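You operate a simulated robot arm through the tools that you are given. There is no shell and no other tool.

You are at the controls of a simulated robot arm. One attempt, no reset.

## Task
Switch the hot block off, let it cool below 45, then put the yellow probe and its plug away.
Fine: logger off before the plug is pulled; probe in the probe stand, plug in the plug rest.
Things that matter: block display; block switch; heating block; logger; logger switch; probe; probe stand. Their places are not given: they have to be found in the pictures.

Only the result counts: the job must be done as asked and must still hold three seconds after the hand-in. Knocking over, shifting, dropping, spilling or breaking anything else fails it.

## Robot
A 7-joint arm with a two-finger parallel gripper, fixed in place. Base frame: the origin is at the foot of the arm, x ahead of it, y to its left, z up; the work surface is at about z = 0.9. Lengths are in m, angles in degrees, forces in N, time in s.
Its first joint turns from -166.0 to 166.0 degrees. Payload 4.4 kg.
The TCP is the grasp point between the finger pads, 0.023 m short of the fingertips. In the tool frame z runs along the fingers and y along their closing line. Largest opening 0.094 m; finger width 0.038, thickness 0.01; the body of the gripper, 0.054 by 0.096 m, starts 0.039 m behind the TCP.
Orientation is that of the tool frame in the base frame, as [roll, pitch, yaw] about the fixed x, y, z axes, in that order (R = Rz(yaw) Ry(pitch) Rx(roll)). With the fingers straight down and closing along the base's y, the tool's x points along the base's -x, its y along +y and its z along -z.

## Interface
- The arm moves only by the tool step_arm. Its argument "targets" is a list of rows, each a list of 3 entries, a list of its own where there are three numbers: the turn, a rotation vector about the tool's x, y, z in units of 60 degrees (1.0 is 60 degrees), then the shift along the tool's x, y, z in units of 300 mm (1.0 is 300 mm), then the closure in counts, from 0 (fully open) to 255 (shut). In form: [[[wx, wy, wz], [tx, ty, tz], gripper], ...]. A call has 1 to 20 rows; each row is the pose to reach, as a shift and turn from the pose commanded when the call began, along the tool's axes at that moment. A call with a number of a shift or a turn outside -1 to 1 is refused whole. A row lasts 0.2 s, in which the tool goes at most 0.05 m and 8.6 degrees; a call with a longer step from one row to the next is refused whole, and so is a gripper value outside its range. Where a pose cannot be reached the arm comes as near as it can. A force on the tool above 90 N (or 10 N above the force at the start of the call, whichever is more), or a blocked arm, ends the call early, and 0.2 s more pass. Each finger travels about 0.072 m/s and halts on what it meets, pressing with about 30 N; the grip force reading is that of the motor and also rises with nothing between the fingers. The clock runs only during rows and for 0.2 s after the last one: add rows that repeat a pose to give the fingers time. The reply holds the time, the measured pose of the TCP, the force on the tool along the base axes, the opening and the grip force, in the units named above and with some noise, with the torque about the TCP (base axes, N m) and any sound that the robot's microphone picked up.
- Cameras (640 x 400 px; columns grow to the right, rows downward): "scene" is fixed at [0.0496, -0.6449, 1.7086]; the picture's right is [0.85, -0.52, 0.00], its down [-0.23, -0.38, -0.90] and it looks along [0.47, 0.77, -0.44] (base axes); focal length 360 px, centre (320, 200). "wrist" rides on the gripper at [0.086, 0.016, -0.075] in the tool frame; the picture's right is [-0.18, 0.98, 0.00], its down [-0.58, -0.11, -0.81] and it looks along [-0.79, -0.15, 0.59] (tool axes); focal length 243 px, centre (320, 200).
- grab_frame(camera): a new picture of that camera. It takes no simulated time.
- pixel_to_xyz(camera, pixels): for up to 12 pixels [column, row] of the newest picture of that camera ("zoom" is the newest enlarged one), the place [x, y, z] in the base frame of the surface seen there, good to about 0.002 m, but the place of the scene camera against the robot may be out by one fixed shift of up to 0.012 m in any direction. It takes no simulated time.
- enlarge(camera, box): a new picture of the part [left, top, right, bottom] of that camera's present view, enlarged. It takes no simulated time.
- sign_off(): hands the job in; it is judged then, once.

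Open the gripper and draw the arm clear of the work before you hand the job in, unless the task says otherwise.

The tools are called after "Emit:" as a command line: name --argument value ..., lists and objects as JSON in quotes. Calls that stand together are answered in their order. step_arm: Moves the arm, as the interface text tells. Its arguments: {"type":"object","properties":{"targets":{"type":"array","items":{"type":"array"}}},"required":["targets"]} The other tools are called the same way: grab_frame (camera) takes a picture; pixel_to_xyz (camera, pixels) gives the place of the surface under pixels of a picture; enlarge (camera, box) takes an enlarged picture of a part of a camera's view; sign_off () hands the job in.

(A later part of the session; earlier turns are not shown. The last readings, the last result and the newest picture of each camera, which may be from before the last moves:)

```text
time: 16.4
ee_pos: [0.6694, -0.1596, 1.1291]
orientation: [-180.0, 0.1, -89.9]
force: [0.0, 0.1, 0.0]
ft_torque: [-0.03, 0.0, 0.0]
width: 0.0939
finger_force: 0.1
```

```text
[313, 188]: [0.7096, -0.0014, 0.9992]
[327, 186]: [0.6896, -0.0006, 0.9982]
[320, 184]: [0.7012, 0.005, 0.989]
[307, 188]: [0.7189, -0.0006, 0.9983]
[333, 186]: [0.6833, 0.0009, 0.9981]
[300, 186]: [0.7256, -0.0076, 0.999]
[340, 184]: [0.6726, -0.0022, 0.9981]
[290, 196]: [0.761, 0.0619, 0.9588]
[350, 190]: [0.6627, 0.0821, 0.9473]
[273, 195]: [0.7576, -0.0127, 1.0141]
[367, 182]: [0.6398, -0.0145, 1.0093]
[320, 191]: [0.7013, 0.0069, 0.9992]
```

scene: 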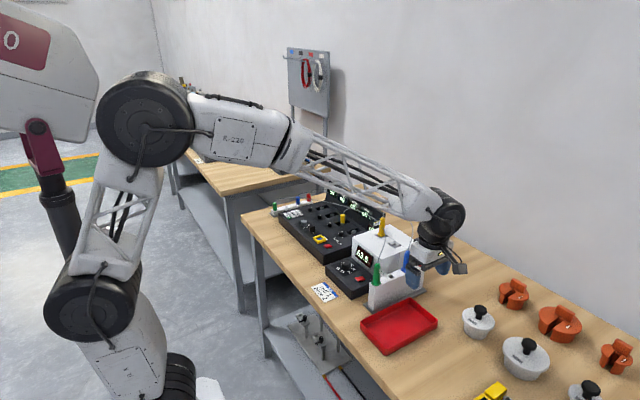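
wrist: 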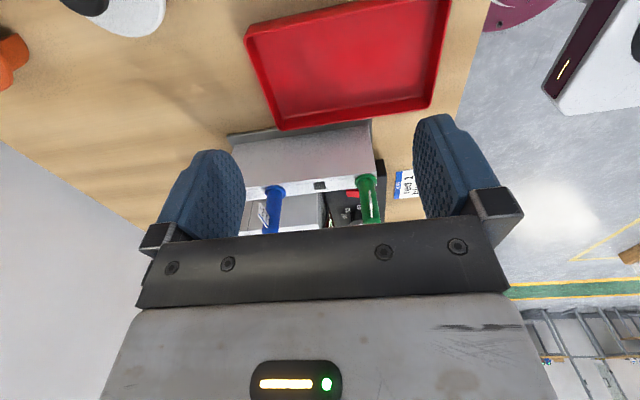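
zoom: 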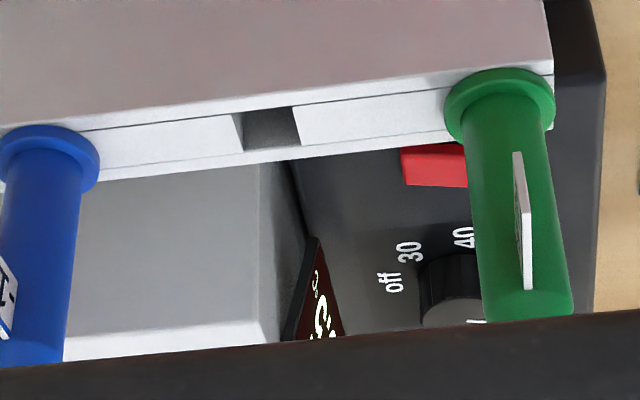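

I query the zoom exactly at the hole's rim and the flanges of the blue and green probes.

Emit:
pixel_to_xyz --camera "zoom" --pixels '[[234, 118], [238, 148], [298, 112], [304, 142], [265, 107], [272, 154], [150, 123], [170, 160], [380, 93], [400, 130], [45, 150], [500, 100]]'

```text
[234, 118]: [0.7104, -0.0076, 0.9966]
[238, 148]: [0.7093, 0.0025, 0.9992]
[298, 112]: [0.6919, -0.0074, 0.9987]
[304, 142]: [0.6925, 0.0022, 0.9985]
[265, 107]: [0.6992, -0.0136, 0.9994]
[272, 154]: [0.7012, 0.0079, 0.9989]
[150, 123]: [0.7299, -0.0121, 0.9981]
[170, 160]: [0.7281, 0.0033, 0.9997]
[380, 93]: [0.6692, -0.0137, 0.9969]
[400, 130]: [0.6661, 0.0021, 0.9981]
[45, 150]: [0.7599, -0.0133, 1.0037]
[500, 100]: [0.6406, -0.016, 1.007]
```

The hole centre comes out at about (0.701,-0.003) with stand top z≈0.9985, spaced evenly between green (0.641) and blue (0.760). I go back to hover above the yellow probe with the fingers closing along y.

Emit:
step_arm --targets '[[[0, 0, 0.125], [-0.061, -0.04, -0.1], 0], [[0, 0, 0.25], [-0.122, -0.079, -0.2], 0], [[0, 0, 0.375], [-0.183, -0.118, -0.303], 0], [[0, 0, 0.5], [-0.245, -0.158, -0.303], 0], [[0, 0, 0.625], [-0.306, -0.198, -0.303], 0], [[0, 0, 0.75], [-0.367, -0.237, -0.303], 0], [[0, 0, 0.75], [-0.367, -0.237, -0.303], 0]]'

Emit:
step_arm --targets '[[[0, 0, 0.125], [-0.118, 0.062, 0], 0], [[0, 0, 0.25], [-0.236, 0.124, 0.02], 0], [[0, 0, 0.375], [-0.354, 0.186, 0.05], 0], [[0, 0, 0.5], [-0.471, 0.248, 0.08], 0], [[0, 0, 0.625], [-0.589, 0.31, 0.11], 0], [[0, 0, 0.75], [-0.707, 0.372, 0.133], 0], [[0, 0, 0.75], [-0.707, 0.372, 0.133], 0]]'

Emit:
grab_frame --camera "wrist"

Emit:
enlarge --camera "wrist" --box '[240, 50, 400, 170]'

Emit:
enlarge --camera "scene" --box '[330, 180, 430, 280]'

```text
time: 18.0
ee_pos: [0.7409, -0.05, 1.2194]
orientation: [179.8, 0.1, -135.0]
force: [0.0, 0.5, 0.4]
ft_torque: [0.01, 0.0, 0.02]
width: 0.0939
finger_force: 0.0
```

```text
time: 19.6
ee_pos: [0.8113, 0.1789, 1.1794]
orientation: [179.9, 0.0, 179.8]
force: [0.4, 0.1, -0.8]
ft_torque: [0.02, 0.01, -0.01]
width: 0.094
finger_force: 0.0
```

```text
taken
```

wrist: 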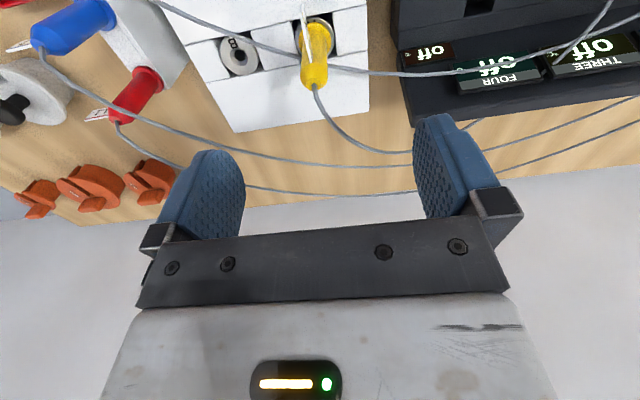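

```text
3.33 times, centred on (320, 110) of wrist
```

zoom: 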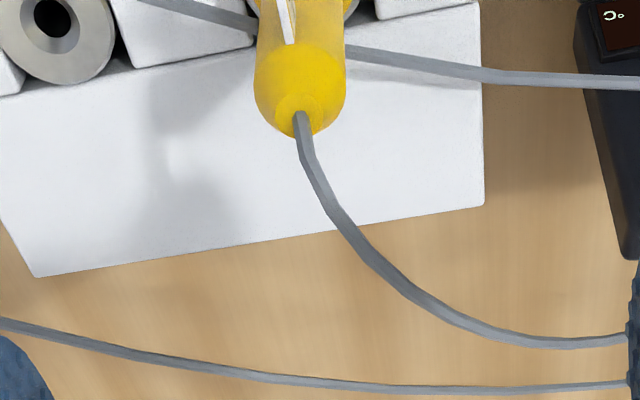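

```text
4.00 times, centred on (380, 230) of scene
```

zoom: 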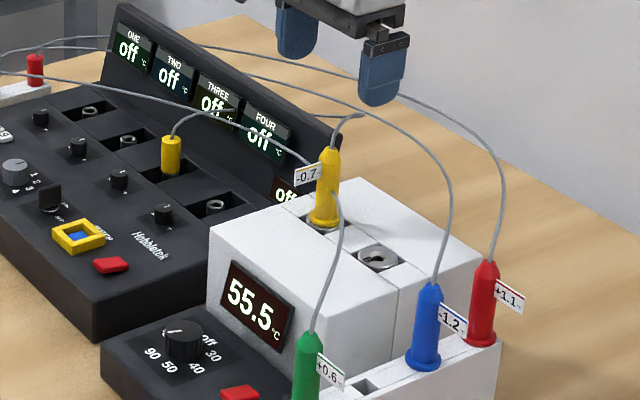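

Block is at 55.5. The probe top is at wrist (313,87); I measure points on the handle and the tag.

Emit:
enlarge --camera "wrist" --box '[270, 0, 360, 100]'

Emit:
pixel_to_xyz --camera "wrist" --pixels '[[302, 60], [327, 60], [313, 80], [313, 70], [303, 40], [330, 40], [299, 25], [332, 25], [309, 45], [304, 10], [238, 55], [315, 88]]'

```text
4.00 times, centred on (315, 50) of wrist
```

zoom: 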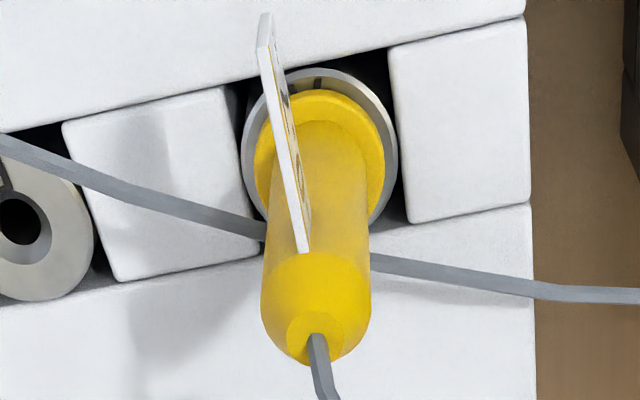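

```text
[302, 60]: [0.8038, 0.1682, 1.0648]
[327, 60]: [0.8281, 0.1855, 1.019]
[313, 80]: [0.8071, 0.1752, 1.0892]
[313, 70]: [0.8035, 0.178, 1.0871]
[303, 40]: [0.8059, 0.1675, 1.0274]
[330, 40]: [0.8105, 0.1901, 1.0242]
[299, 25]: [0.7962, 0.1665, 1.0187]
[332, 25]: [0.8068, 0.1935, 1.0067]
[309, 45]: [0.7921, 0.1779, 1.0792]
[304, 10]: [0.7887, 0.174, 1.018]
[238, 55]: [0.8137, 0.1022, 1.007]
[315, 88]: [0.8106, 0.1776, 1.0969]
```

I query the zoom for the handle axis, flange and tag extents.

Emit:
pixel_to_xyz --camera "zoom" --pixels '[[315, 350], [316, 290], [268, 300], [364, 300], [330, 200], [362, 200], [264, 20], [268, 60], [302, 245], [262, 160], [380, 150], [320, 95]]'

```text
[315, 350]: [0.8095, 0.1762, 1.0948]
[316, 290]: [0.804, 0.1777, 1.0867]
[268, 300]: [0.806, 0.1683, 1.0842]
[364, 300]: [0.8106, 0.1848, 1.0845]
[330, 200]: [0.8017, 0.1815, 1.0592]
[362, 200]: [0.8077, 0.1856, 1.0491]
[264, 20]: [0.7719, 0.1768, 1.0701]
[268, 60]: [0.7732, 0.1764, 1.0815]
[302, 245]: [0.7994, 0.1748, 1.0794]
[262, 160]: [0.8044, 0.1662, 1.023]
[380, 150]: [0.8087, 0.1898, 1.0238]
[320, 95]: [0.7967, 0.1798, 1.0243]
```

The handle axis is at about (0.8095,0.177), handle top z≈1.097, flange z≈1.0145–1.0245. I hold still above it, centred, to let the block cool.

Emit:
step_arm --targets '[[[0, 0, 0], [0.005, -0.006, 0], 0], [[0, 0, 0], [0.005, -0.006, 0], 0], [[0, 0, 0], [0.005, -0.006, 0], 0], [[0, 0, 0], [0.005, -0.006, 0], 0], [[0, 0, 0], [0.005, -0.006, 0], 0], [[0, 0, 0], [0.005, -0.006, 0], 0], [[0, 0, 0], [0.005, -0.006, 0], 0], [[0, 0, 0], [0.005, -0.006, 0], 0], [[0, 0, 0], [0.005, -0.006, 0], 0], [[0, 0, 0], [0.005, -0.006, 0], 0], [[0, 0, 0], [0.005, -0.006, 0], 0], [[0, 0, 0], [0.005, -0.006, 0], 0], [[0, 0, 0], [0.005, -0.006, 0], 0], [[0, 0, 0], [0.005, -0.006, 0], 0], [[0, 0, 0], [0.005, -0.006, 0], 0], [[0, 0, 0], [0.005, -0.006, 0], 0], [[0, 0, 0], [0.005, -0.006, 0], 0], [[0, 0, 0], [0.005, -0.006, 0], 0], [[0, 0, 0], [0.005, -0.006, 0], 0], [[0, 0, 0], [0.005, -0.006, 0], 0]]'

Emit:
enlarge --camera "scene" --box '[330, 180, 430, 280]'

```text
time: 23.8
ee_pos: [0.8098, 0.178, 1.1793]
orientation: [179.9, 0.0, 180.0]
force: [-0.2, -0.5, 0.7]
ft_torque: [0.0, 0.0, 0.02]
width: 0.0942
finger_force: 0.0
```

```text
4.00 times, centred on (380, 230) of scene
```

zoom: 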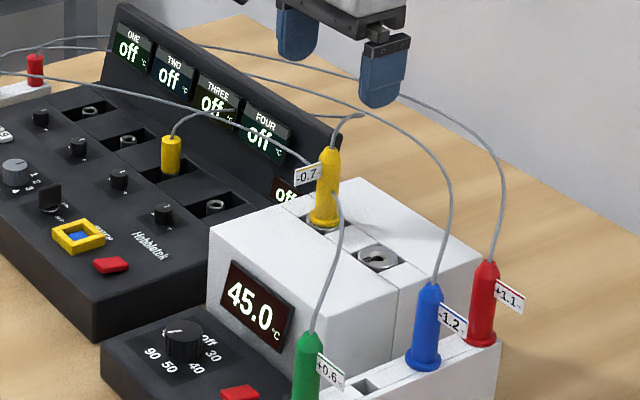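

The display shows 45.0, not below yet with margin. I wait about four more seconds.

Emit:
step_arm --targets '[[[0, 0, 0], [0, 0, 0], 0], [[0, 0, 0], [0, 0, 0], 0], [[0, 0, 0], [0, 0, 0], 0], [[0, 0, 0], [0, 0, 0], 0], [[0, 0, 0], [0, 0, 0], 0], [[0, 0, 0], [0, 0, 0], 0], [[0, 0, 0], [0, 0, 0], 0], [[0, 0, 0], [0, 0, 0], 0], [[0, 0, 0], [0, 0, 0], 0], [[0, 0, 0], [0, 0, 0], 0], [[0, 0, 0], [0, 0, 0], 0], [[0, 0, 0], [0, 0, 0], 0], [[0, 0, 0], [0, 0, 0], 0], [[0, 0, 0], [0, 0, 0], 0], [[0, 0, 0], [0, 0, 0], 0], [[0, 0, 0], [0, 0, 0], 0], [[0, 0, 0], [0, 0, 0], 0], [[0, 0, 0], [0, 0, 0], 0], [[0, 0, 0], [0, 0, 0], 0], [[0, 0, 0], [0, 0, 0], 0]]'

Emit:
enlarge --camera "scene" --box '[330, 180, 430, 280]'

Emit:
grab_frame --camera "wrist"

```text
time: 28.0
ee_pos: [0.8096, 0.1767, 1.1792]
orientation: [179.9, -0.1, 180.0]
force: [0.0, -1.0, 0.6]
ft_torque: [-0.04, 0.01, 0.01]
width: 0.0942
finger_force: 0.1
```

```text
4.00 times, centred on (380, 230) of scene
```

zoom: 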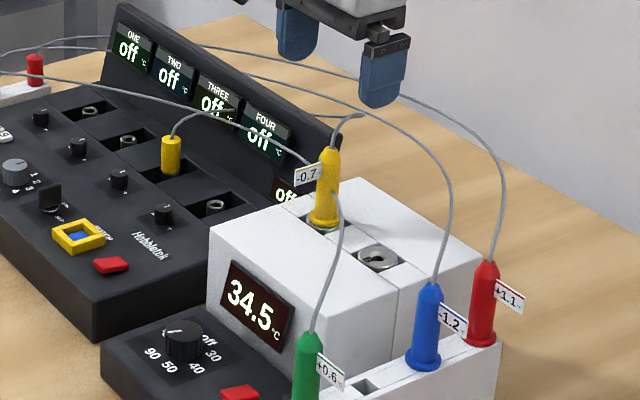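

```text
taken
```

wrist: 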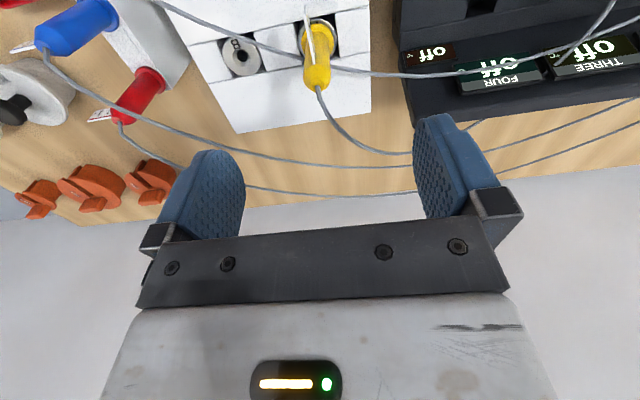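

The block reads 34.5, well below 45. I lower the open gripper around the probe handle to TCP z≈1.065.

Emit:
step_arm --targets '[[[0, 0, 0], [0, 0, 0.1], 0], [[0, 0, 0], [0, 0, 0.2], 0], [[0, 0, 0], [0, 0, 0.3], 0], [[0, 0, 0], [0, 0, 0.35], 0], [[0, 0, 0], [0, 0, 0.38], 0], [[0, 0, 0], [0, 0, 0.38], 0]]'

Emit:
grab_frame --camera "wrist"

Emit:
enlarge --camera "scene" --box '[330, 180, 430, 280]'

```text
time: 29.4
ee_pos: [0.8103, 0.1769, 1.0653]
orientation: [179.8, -0.1, -180.0]
force: [-0.5, 0.2, 0.5]
ft_torque: [0.04, 0.02, -0.02]
width: 0.0938
finger_force: 0.1
```

```text
taken
```

wrist: 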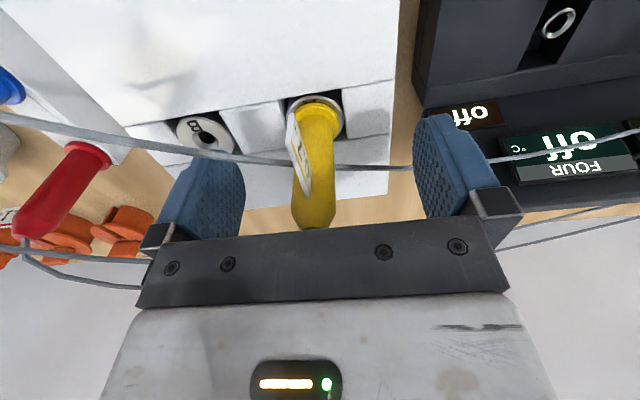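

```text
4.00 times, centred on (380, 230) of scene
```

zoom: 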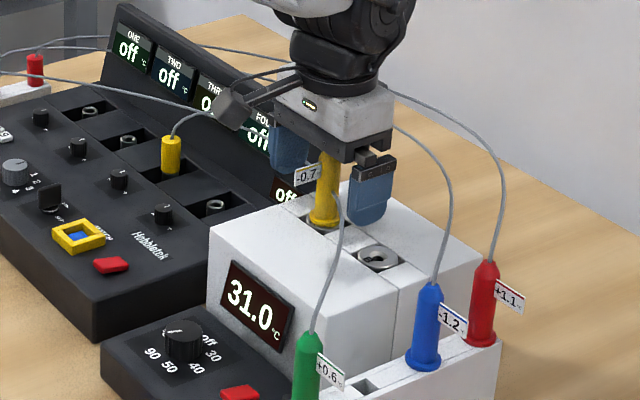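

The handle is between the fingers (wrist 318,170). I close the gripper on it.

Emit:
step_arm --targets '[[[0, 0, 0], [0, 0, 0], 255], [[0, 0, 0], [0, 0, 0], 255], [[0, 0, 0], [0, 0, 0], 255], [[0, 0, 0], [0, 0, 0], 255], [[0, 0, 0], [0, 0, 0], 255]]'

Emit:
grab_frame --camera "wrist"

```text
time: 30.6
ee_pos: [0.8107, 0.1776, 1.0659]
orientation: [179.9, -0.1, 180.0]
force: [0.7, -7.0, -0.5]
ft_torque: [-0.56, 0.0, 0.0]
width: 0.0189
finger_force: 30.0
```

```text
taken
```

wrist: 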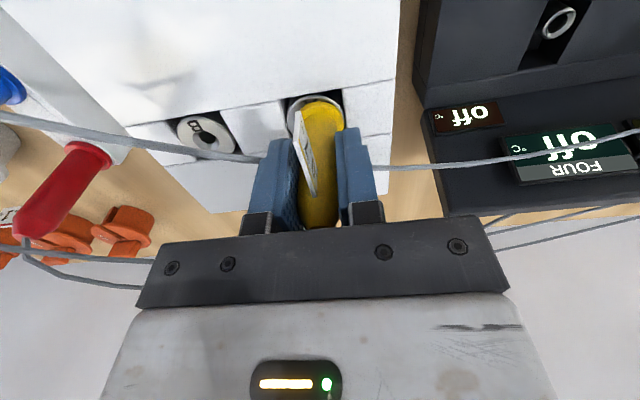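

The grip holds at 18.9 mm width. I pull straight up slowly.

Emit:
step_arm --targets '[[[0, 0, 0], [0, -0.003, -0.02], 255], [[0, 0, 0], [0, -0.003, -0.06], 255], [[0, 0, 0], [0, -0.003, -0.12], 255], [[0, 0, 0], [0, -0.003, -0.2], 255], [[0, 0, 0], [0, -0.003, -0.3], 255], [[0, 0, 0], [0, -0.003, -0.4], 255], [[0, 0, 0], [0, -0.003, -0.5], 255], [[0, 0, 0], [0, -0.003, -0.5], 255]]'

Emit:
grab_frame --camera "wrist"

Emit:
grab_frame --camera "scene"

Emit:
enlarge --camera "scene" --box '[320, 140, 440, 280]'

```text
time: 32.4
ee_pos: [0.8097, 0.1777, 1.2159]
orientation: [179.9, 0.0, -180.0]
force: [-0.3, 0.5, -0.7]
ft_torque: [-0.01, 0.0, 0.02]
width: 0.0187
finger_force: 29.7
```

```text
taken
```

wrist: 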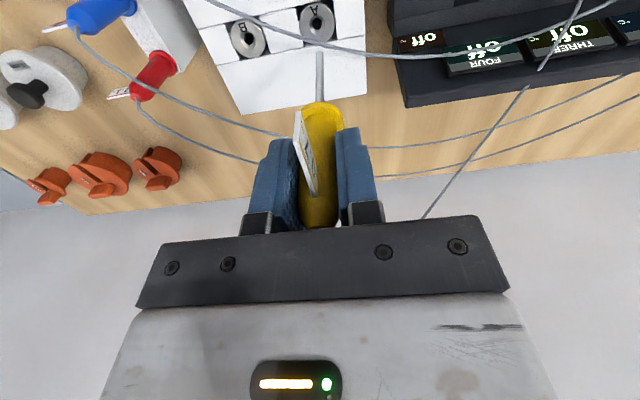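

```text
taken
```

scene: 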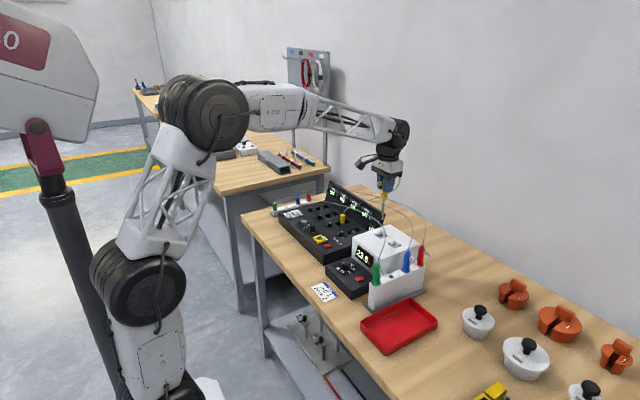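

```text
2.86 times, centred on (380, 210) of scene
```

zoom: 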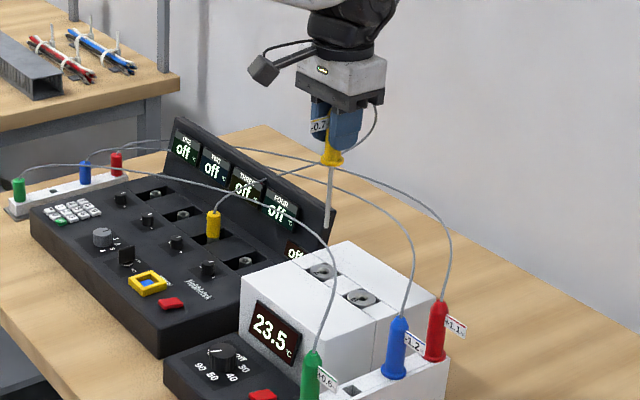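

The probe is out cleanly; its rod tip shows at wrist (319,52). I measure the rod's position to know the offset.

Emit:
enlarge --camera "wrist" --box '[270, 30, 370, 130]'

Emit:
pixel_to_xyz --camera "wrist" --pixels '[[319, 54], [320, 70], [320, 85], [320, 98], [308, 125], [322, 105], [303, 112], [338, 112], [318, 20], [247, 37]]'

```text
4.00 times, centred on (320, 80) of wrist
```

zoom: 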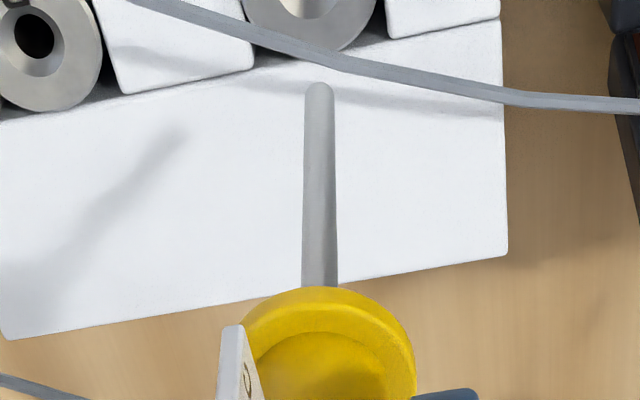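

```text
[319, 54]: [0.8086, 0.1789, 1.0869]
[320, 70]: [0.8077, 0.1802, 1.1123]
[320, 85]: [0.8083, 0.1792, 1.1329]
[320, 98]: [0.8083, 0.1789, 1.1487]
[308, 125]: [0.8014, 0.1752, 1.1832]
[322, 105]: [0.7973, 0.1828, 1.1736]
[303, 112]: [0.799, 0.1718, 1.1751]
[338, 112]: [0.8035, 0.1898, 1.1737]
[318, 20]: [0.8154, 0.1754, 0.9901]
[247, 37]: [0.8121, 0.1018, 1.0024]
```

The rod axis is within about 1 mm of the TCP axis and its tip is 0.131 m below the TCP. I carry the probe toward the stand while turning it 90°, so that the tag ends up pointing -y like its neighbours.

Emit:
step_arm --targets '[[[0, 0, -0.12], [0.033, -0.043, -0.03], 255], [[0, 0, -0.24], [0.066, -0.087, -0.067], 255], [[0, 0, -0.36], [0.1, -0.13, -0.067], 255], [[0, 0, -0.48], [0.133, -0.173, -0.067], 255], [[0, 0, -0.6], [0.167, -0.217, -0.067], 255], [[0, 0, -0.72], [0.2, -0.26, -0.067], 255], [[0, 0, -0.75], [0.2, -0.26, -0.067], 255]]'

Emit:
step_arm --targets '[[[0, 0, -0.12], [0.06, -0.02, 0], 255], [[0, 0, -0.24], [0.12, -0.042, 0], 255], [[0, 0, -0.36], [0.18, -0.064, 0.02], 255], [[0, 0, -0.48], [0.24, -0.085, 0.04], 255], [[0, 0, -0.6], [0.3, -0.106, 0.06], 255], [[0, 0, -0.72], [0.358, -0.127, 0.067], 255], [[0, 0, -0.75], [0.358, -0.127, 0.067], 255], [[0, 0, -0.75], [0.358, -0.127, 0.067], 255]]'

Emit:
grab_frame --camera "wrist"

Emit:
grab_frame --camera "scene"

```text
time: 34.0
ee_pos: [0.7502, 0.0987, 1.2334]
orientation: [179.9, -0.1, -134.8]
force: [0.5, -0.6, -0.3]
ft_torque: [0.01, 0.02, 0.01]
width: 0.0183
finger_force: 30.2
```

```text
time: 35.8
ee_pos: [0.702, -0.0046, 1.2165]
orientation: [-179.9, 0.1, -89.9]
force: [-0.3, -0.4, -0.4]
ft_torque: [0.02, -0.03, 0.01]
width: 0.0189
finger_force: 29.9
```

```text
taken
```

wrist: 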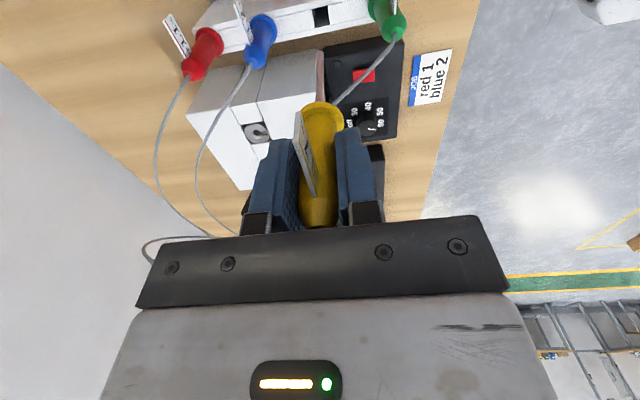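

```text
taken
```

scene: 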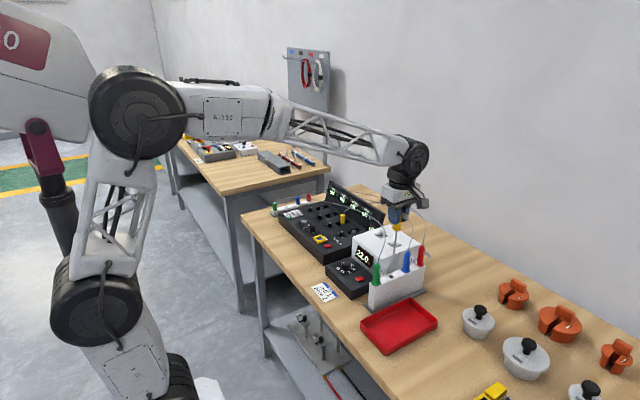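

The hole shows at wrist (321,17). I enlarge to see the rod and hole relation.

Emit:
enlarge --camera "wrist" --box '[260, 0, 380, 120]'

Emit:
pixel_to_xyz --camera "zoom" --pixels '[[320, 290], [318, 200], [315, 100]]'

Emit:
enlarge --camera "scene" --box '[340, 180, 440, 310]'

```text
3.33 times, centred on (320, 60) of wrist
```

zoom: 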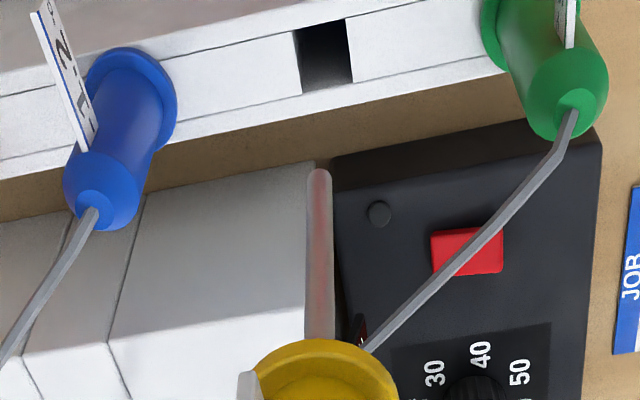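

```text
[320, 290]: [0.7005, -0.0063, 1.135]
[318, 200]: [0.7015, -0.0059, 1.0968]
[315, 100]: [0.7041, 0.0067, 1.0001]
```

```text
3.08 times, centred on (390, 245) of scene
```

zoom: 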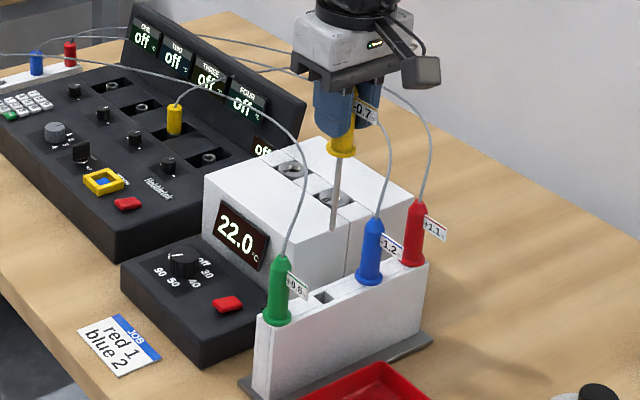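

The rod axis is at about (0.701,-0.0025). I measure the hole's rim again from this viewpoint.

Emit:
enlarge --camera "wrist" --box '[260, 0, 380, 120]'

Emit:
pixel_to_xyz --camera "zoom" --pixels '[[289, 40], [297, 85], [351, 28], [357, 75], [320, 18], [330, 96], [290, 32], [302, 97], [319, 180], [320, 330], [313, 186], [329, 186]]'

```text
3.33 times, centred on (320, 60) of wrist
```

zoom: 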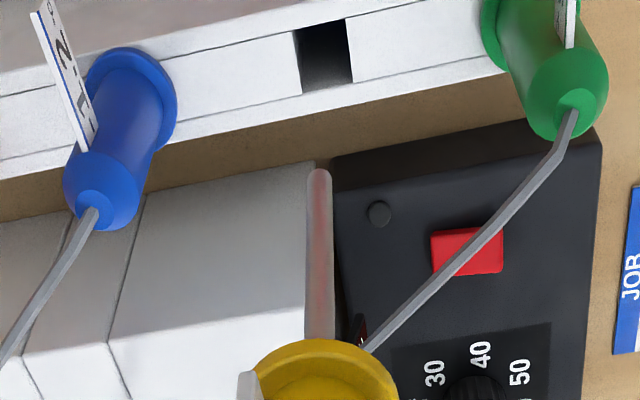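

```text
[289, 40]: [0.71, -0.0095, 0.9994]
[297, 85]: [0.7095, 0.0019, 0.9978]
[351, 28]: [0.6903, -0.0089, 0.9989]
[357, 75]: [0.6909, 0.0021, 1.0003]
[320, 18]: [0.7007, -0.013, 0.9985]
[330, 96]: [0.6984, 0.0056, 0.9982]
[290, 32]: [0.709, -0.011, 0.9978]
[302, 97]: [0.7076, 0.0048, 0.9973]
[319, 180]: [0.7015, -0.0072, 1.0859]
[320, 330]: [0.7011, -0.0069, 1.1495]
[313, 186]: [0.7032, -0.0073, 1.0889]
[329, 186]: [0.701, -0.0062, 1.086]
```

Rod at (0.7015,-0.0037), hole centre (0.700,-0.0035) — aligned within about 1.5 mm. I lower until the tip is just above the hole and check.

Emit:
step_arm --targets '[[[0, 0, 0], [0, 0.004, 0.08], 255], [[0, 0, 0], [0, 0.004, 0.16], 255], [[0, 0, 0], [0, 0.004, 0.22], 255], [[0, 0, 0], [0, 0.004, 0.26], 255], [[0, 0, 0], [0, 0.004, 0.26], 255]]'

Emit:
grab_frame --camera "wrist"

Emit:
enlarge --camera "wrist" --box '[260, 20, 380, 140]'

Emit:
enlarge --camera "scene" --box '[350, 200, 440, 310]'

```text
time: 37.0
ee_pos: [0.7019, -0.0041, 1.1363]
orientation: [-179.9, 0.1, -90.0]
force: [-0.2, -0.4, 0.5]
ft_torque: [-0.01, 0.02, -0.03]
width: 0.0186
finger_force: 29.9
```

```text
taken
```

wrist: 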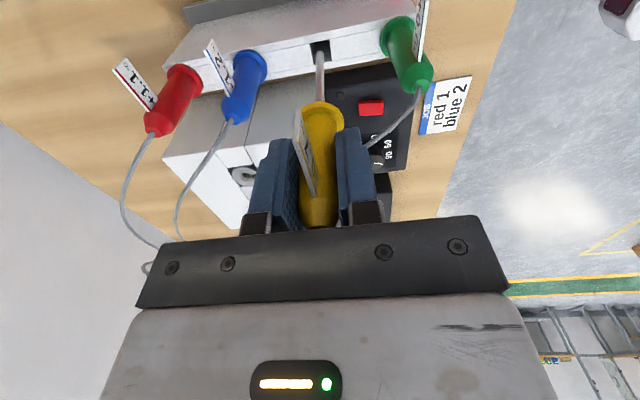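

```text
3.33 times, centred on (320, 80) of wrist
```

zoom: 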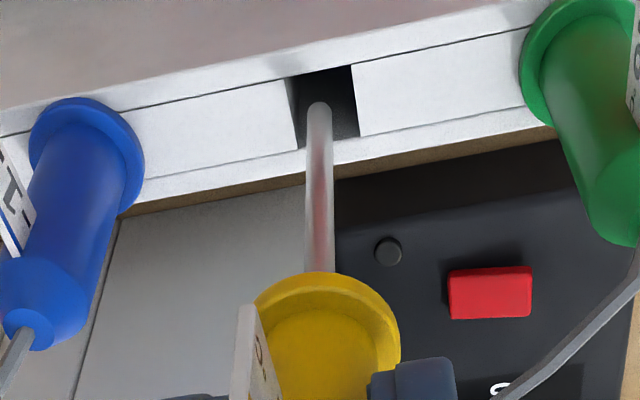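

```text
3.64 times, centred on (395, 255) of scene
```

zoom: 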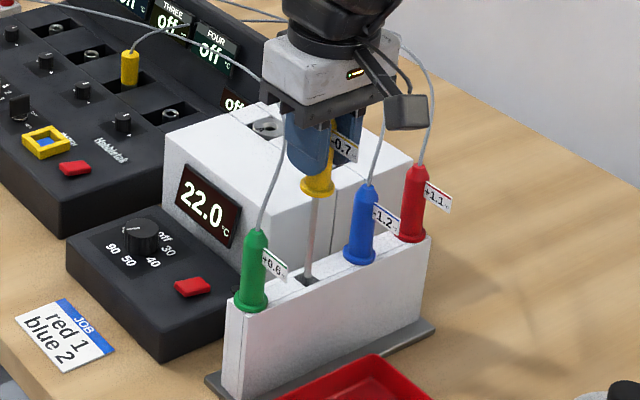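

The tip is centred in the hole mouth. I insert the rod, stopping just before the flange seats.

Emit:
step_arm --targets '[[[0, 0, 0], [0, 0.002, 0.04], 255], [[0, 0, 0], [0, 0.002, 0.09], 255], [[0, 0, 0], [0, 0.002, 0.14], 255], [[0, 0, 0], [0, 0.002, 0.19], 255], [[0, 0, 0], [0, 0.002, 0.23], 255], [[0, 0, 0], [0, 0.002, 0.26], 255], [[0, 0, 0], [0, 0.002, 0.275], 255], [[0, 0, 0], [0, 0.002, 0.275], 255]]'

Emit:
grab_frame --camera "wrist"

Emit:
enlarge --camera "scene" --box '[350, 200, 440, 310]'

```text
time: 38.8
ee_pos: [0.6992, -0.0035, 1.0536]
orientation: [-180.0, 0.1, -90.0]
force: [0.2, 0.0, -0.8]
ft_torque: [0.0, 0.0, -0.02]
width: 0.0188
finger_force: 29.6
```

```text
taken
```

wrist: 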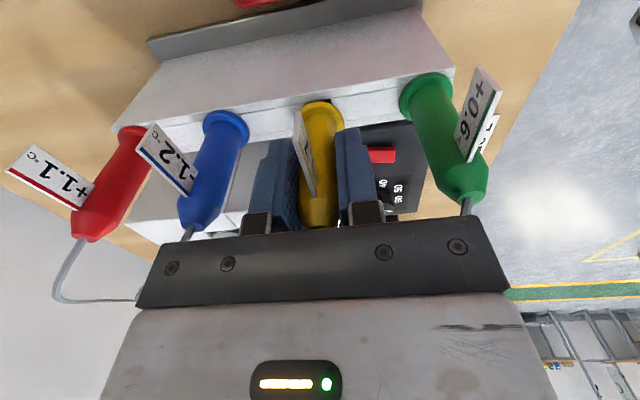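

```text
3.64 times, centred on (395, 255) of scene
```

zoom: 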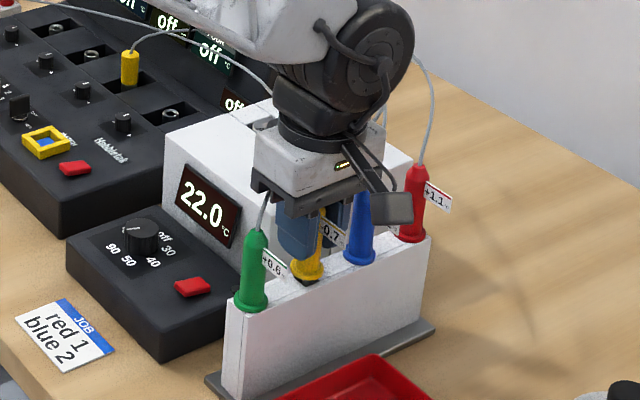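

The flange is nearly on the stand. I go down in 1 mm steps and watch the force.

Emit:
step_arm --targets '[[[0, 0, 0], [0, 0, 0.004], 255], [[0, 0, 0], [0, 0, 0.008], 255], [[0, 0, 0], [0, 0, 0.012], 255], [[0, 0, 0], [0, 0, 0.012], 255]]'

Emit:
enlarge --camera "wrist" --box '[240, 70, 400, 190]'

```text
time: 39.8
ee_pos: [0.6997, -0.0051, 1.0505]
orientation: [-180.0, 0.1, -90.0]
force: [0.1, 0.9, -0.8]
ft_torque: [-0.01, 0.01, -0.03]
width: 0.0189
finger_force: 29.6
```

```text
3.33 times, centred on (320, 130) of wrist
```

zoom: 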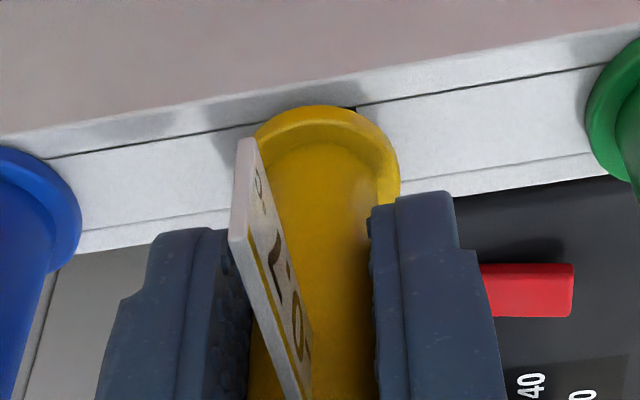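

No contact yet; a thin gap remains under the flange. I continue down 1 mm at a time.

Emit:
step_arm --targets '[[[0, 0, 0], [0, 0, 0.004], 255], [[0, 0, 0], [0, 0, 0.008], 255], [[0, 0, 0], [0, 0, 0.012], 255], [[0, 0, 0], [0, 0, 0.012], 255]]'

Emit:
enlarge --camera "wrist" --box '[240, 70, 400, 190]'

Emit:
enlarge --camera "scene" --box '[370, 230, 430, 290]'

```text
time: 40.8
ee_pos: [0.7, -0.0047, 1.0474]
orientation: [-180.0, 0.1, -90.0]
force: [0.8, -1.4, -0.8]
ft_torque: [0.01, -0.02, 0.0]
width: 0.0188
finger_force: 30.2
```

```text
3.33 times, centred on (320, 130) of wrist
```

zoom: 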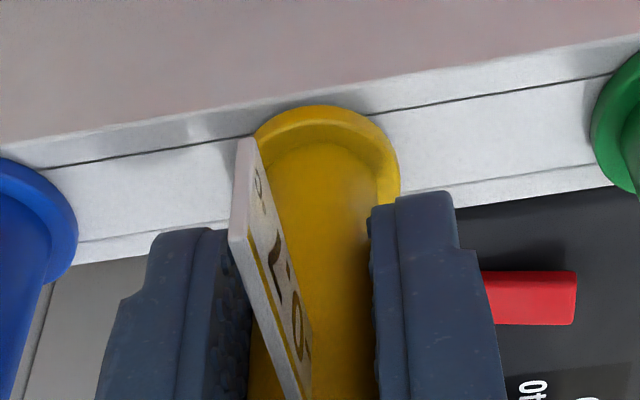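

```text
6.67 times, centred on (400, 260) of scene
```

zoom: 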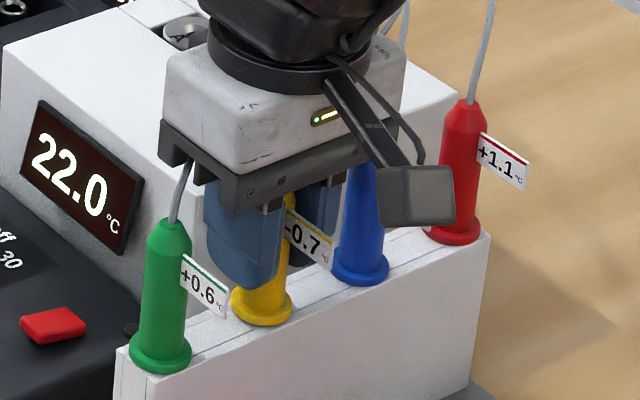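

Still no reaction force at z 1.0474. I go on in smaller steps until the flange seats.

Emit:
step_arm --targets '[[[0, 0, 0], [0, 0, 0.003], 255], [[0, 0, 0], [0, 0, 0.006], 255], [[0, 0, 0], [0, 0, 0.006], 255]]'

Emit:
enlarge --camera "wrist" --box '[240, 70, 400, 190]'

Emit:
pixel_to_xyz --camera "zoom" --pixels '[[322, 108], [322, 120], [265, 125], [385, 140], [20, 165], [622, 90], [410, 120], [220, 160]]'

```text
time: 41.6
ee_pos: [0.6991, -0.0042, 1.0466]
orientation: [-180.0, 0.1, -90.0]
force: [-0.5, -0.2, 0.2]
ft_torque: [0.0, -0.03, -0.01]
width: 0.0186
finger_force: 29.6
```

```text
3.33 times, centred on (320, 130) of wrist
```

zoom: 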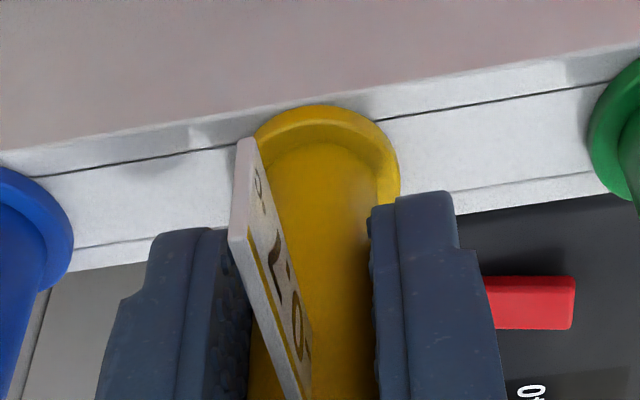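

```text
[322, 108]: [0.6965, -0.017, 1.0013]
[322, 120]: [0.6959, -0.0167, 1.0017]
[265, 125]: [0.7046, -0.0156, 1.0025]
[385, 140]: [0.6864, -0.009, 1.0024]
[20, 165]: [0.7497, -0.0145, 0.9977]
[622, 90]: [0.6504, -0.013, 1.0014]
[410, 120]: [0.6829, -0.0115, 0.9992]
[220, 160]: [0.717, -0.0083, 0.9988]
```

The flange rim is at z≈1.002, nearly like its neighbours. A few more sub-millimetre steps to find contact.

Emit:
step_arm --targets '[[[0, 0, 0], [0, 0, 0.003], 255], [[0, 0, 0], [0, 0, 0.006], 255], [[0, 0, 0], [0, 0, 0.009], 255], [[0, 0, 0], [0, 0, 0.009], 255]]'

Emit:
enlarge --camera "wrist" --box '[240, 70, 400, 190]'

```text
time: 42.6
ee_pos: [0.6996, -0.0039, 1.0444]
orientation: [-179.8, 0.2, -90.0]
force: [-2.2, 2.9, 28.9]
ft_torque: [-0.01, 0.05, 0.0]
width: 0.0187
finger_force: 29.7
```

```text
3.33 times, centred on (320, 130) of wrist
```

zoom: 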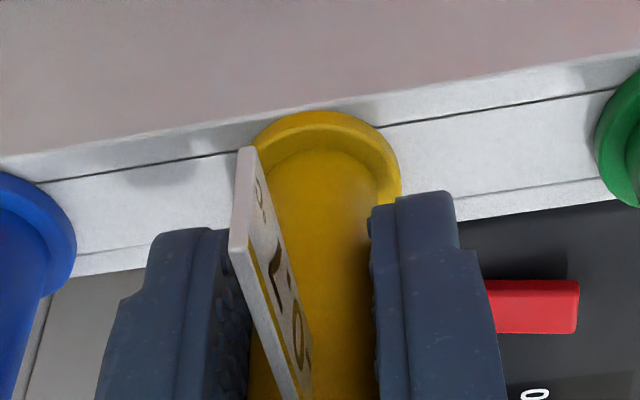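

Contact: 29 N upward, the flange is seated. I relieve the push slightly and open the fingers partway (about 48 mm) so as not to touch the neighbours.

Emit:
step_arm --targets '[[[0, 0, 0], [0, 0, -0.002], 255], [[0, 0, 0], [0, 0, -0.003], 200], [[0, 0, 0], [0, 0, -0.003], 125], [[0, 0, 0], [0, 0, -0.003], 125], [[0, 0, 0], [0, 0, -0.003], 125]]'

Emit:
grab_frame --camera "wrist"

Emit:
enlarge --camera "scene" --box '[370, 230, 430, 290]'

```text
time: 43.8
ee_pos: [0.6983, -0.0038, 1.0434]
orientation: [180.0, 0.1, -89.9]
force: [-0.5, 0.1, 0.3]
ft_torque: [-0.02, 0.01, 0.04]
width: 0.0478
finger_force: 0.0
```

```text
taken
```

wrist: 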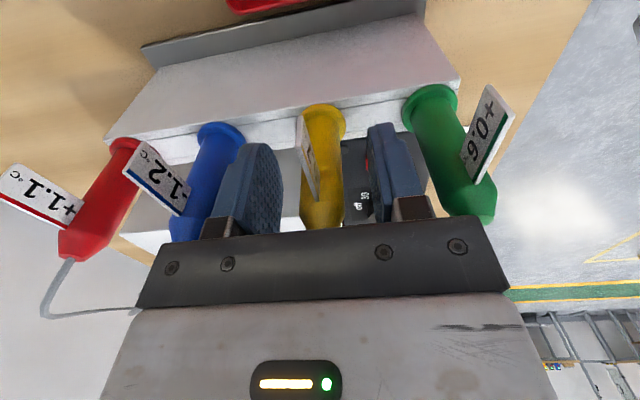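

```text
6.67 times, centred on (400, 260) of scene
```

zoom: 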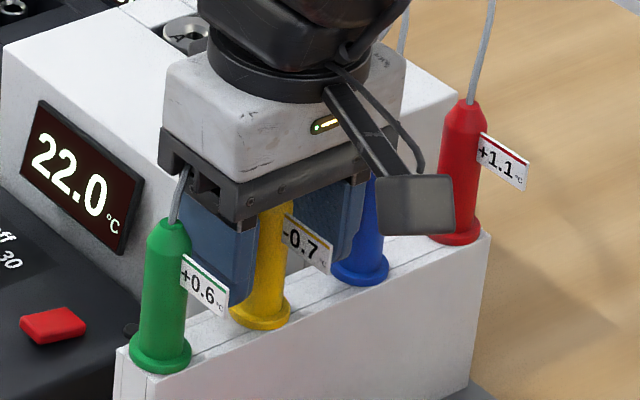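

The probe stands free in the stand. I raise the gripper straight up.

Emit:
step_arm --targets '[[[0, 0, 0], [0, 0, -0.06], 125], [[0, 0, 0], [0, 0, -0.15], 125], [[0, 0, 0], [0, 0, -0.3], 125], [[0, 0, 0], [0, 0, -0.45], 125], [[0, 0, 0], [0, 0, -0.6], 125], [[0, 0, 0], [0, 0, -0.6], 0]]'

Emit:
grab_frame --camera "wrist"

Emit:
enlarge --camera "scene" --box '[350, 210, 440, 300]'

```text
time: 45.2
ee_pos: [0.6998, -0.0034, 1.2239]
orientation: [180.0, 0.1, -90.1]
force: [0.0, -0.1, -0.4]
ft_torque: [-0.03, -0.01, 0.0]
width: 0.0941
finger_force: 0.0
```

```text
taken
```

wrist: 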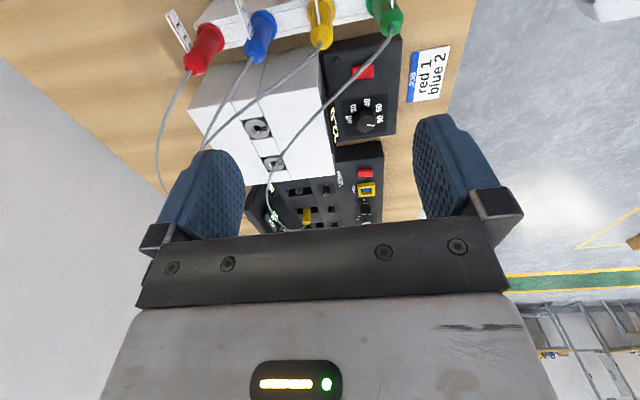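

```text
4.44 times, centred on (395, 255) of scene
```

zoom: 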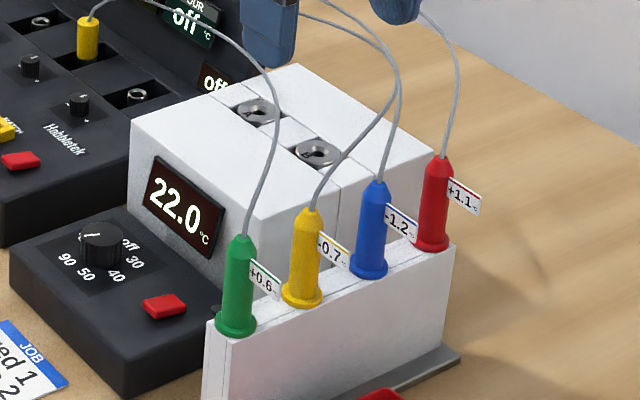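

The yellow probe is in the stand and the display reads 22.0. Next the plug: I turn back to yaw 0 and hover over the logger's channel three at about (0.80,0.40).

Emit:
step_arm --targets '[[[0, 0, 0.125], [-0.111, -0.033, 0], 0], [[0, 0, 0.25], [-0.222, -0.067, 0], 0], [[0, 0, 0.375], [-0.333, -0.1, 0], 0], [[0, 0, 0.5], [-0.445, -0.133, 0.02], 0], [[0, 0, 0.625], [-0.556, -0.167, 0.04], 0], [[0, 0, 0.75], [-0.667, -0.2, 0.067], 0], [[0, 0, 0.75], [-0.667, -0.2, 0.067], 0]]'

Emit:
step_arm --targets '[[[0, 0, 0.125], [-0.094, 0.063, 0.04], 0], [[0, 0, 0.25], [-0.189, 0.126, 0.08], 0], [[0, 0, 0.375], [-0.283, 0.188, 0.12], 0], [[0, 0, 0.5], [-0.377, 0.251, 0.16], 0], [[0, 0, 0.625], [-0.472, 0.314, 0.2], 0], [[0, 0, 0.75], [-0.566, 0.377, 0.233], 0], [[0, 0, 0.75], [-0.566, 0.377, 0.233], 0]]'

Emit:
grab_frame --camera "wrist"

Emit:
enlarge --camera "wrist" --box '[240, 0, 400, 120]'

Emit:
grab_frame --camera "scene"

```text
time: 46.8
ee_pos: [0.7611, 0.1964, 1.2052]
orientation: [179.9, -0.1, -134.9]
force: [-0.4, -0.1, -0.3]
ft_torque: [0.0, -0.07, 0.0]
width: 0.0939
finger_force: 0.0
```

```text
time: 48.4
ee_pos: [0.8011, 0.397, 1.1336]
orientation: [179.9, -0.1, -179.9]
force: [0.6, 1.1, -0.3]
ft_torque: [-0.01, 0.0, 0.03]
width: 0.0941
finger_force: 0.1
```

```text
taken
```

wrist: 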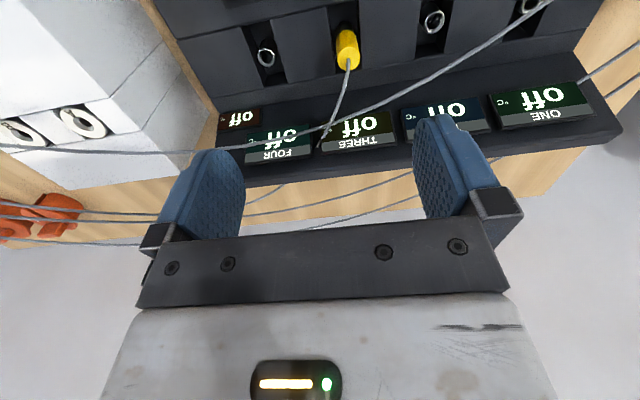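

```text
3.33 times, centred on (320, 60) of wrist
```

zoom: 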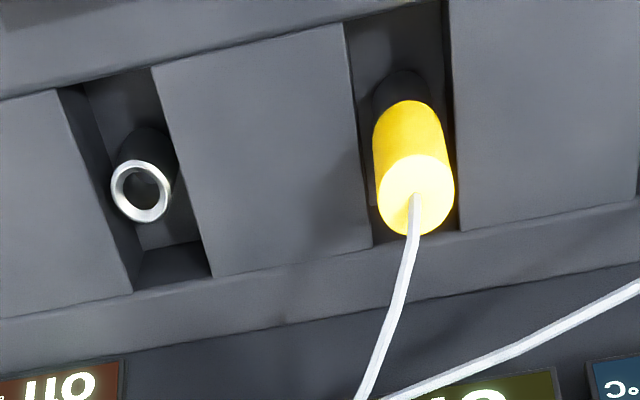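

```text
taken
```

scene: 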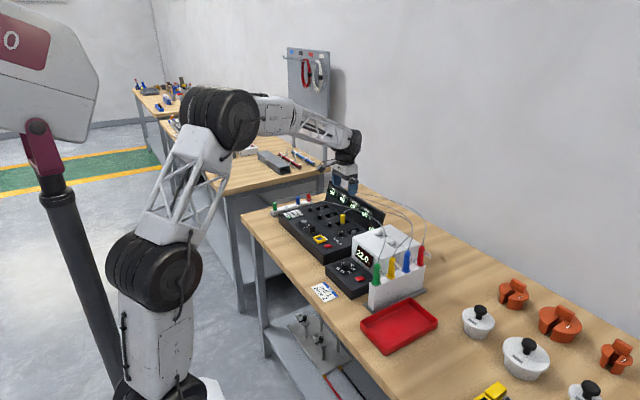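

The plug is at zoom (415,165), standing on a socket in a recess. I measure it, the panel top, and the recess.

Emit:
pixel_to_xyz --camera "zoom" --pixels '[[415, 180], [400, 210], [382, 190], [450, 190], [405, 135], [377, 140], [436, 135], [402, 95], [300, 220], [540, 180], [140, 192], [400, 60]]'

Emit:
pixel_to_xyz --camera "wrist" --pixels '[[265, 57], [434, 20], [347, 130], [250, 40], [330, 80], [400, 60], [360, 133], [275, 150], [350, 110], [300, 100]]'

```text
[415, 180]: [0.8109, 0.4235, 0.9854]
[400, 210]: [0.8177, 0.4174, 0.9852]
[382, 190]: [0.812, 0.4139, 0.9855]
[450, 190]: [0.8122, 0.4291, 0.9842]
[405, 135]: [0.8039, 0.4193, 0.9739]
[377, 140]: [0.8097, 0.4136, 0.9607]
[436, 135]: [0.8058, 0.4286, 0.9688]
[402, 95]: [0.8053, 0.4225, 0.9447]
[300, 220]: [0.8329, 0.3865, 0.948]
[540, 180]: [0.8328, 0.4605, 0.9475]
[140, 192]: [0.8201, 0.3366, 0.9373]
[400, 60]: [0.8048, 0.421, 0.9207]
```

```text
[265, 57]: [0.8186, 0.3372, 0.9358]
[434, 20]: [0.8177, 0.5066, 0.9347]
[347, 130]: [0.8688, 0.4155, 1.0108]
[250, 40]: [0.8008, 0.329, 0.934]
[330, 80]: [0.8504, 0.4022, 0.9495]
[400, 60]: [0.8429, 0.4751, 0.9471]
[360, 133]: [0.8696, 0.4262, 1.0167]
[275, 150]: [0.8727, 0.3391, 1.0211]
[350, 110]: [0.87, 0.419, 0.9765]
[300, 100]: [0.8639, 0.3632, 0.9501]
```

Plug: axis about (0.813,0.4215), top z≈0.985, panel top z≈0.9475. I move over it at z≈1.06 and check the alignment.

Emit:
step_arm --targets '[[[0, 0, 0], [-0.02, 0.04, 0.05], 0], [[0, 0, 0], [-0.041, 0.08, 0.15], 0], [[0, 0, 0], [-0.041, 0.08, 0.245], 0], [[0, 0, 0], [-0.041, 0.08, 0.245], 0]]'

Emit:
grab_frame --camera "wrist"

Emit:
enlarge --camera "wrist" --box '[240, 40, 400, 160]'

Emit:
pixel_to_xyz --camera "wrist" --pixels '[[320, 100], [310, 100], [330, 100], [320, 90], [320, 110]]'

```text
time: 49.4
ee_pos: [0.8121, 0.42, 1.0588]
orientation: [179.9, 0.0, 179.9]
force: [0.3, 0.8, -0.1]
ft_torque: [0.01, -0.01, -0.01]
width: 0.0937
finger_force: 0.1
```

```text
taken
```

wrist: 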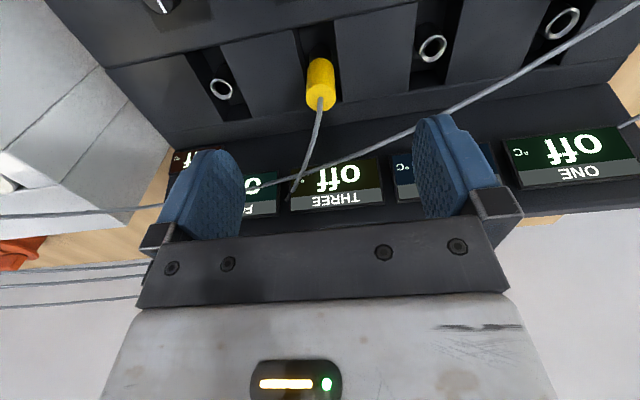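

```text
3.33 times, centred on (320, 100) of wrist
```

zoom: 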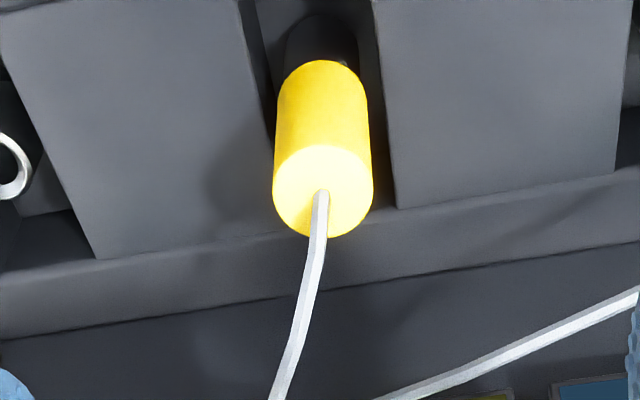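

```text
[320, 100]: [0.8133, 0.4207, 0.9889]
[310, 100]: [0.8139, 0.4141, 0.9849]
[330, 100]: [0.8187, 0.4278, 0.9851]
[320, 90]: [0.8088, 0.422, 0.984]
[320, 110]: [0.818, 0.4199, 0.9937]
```

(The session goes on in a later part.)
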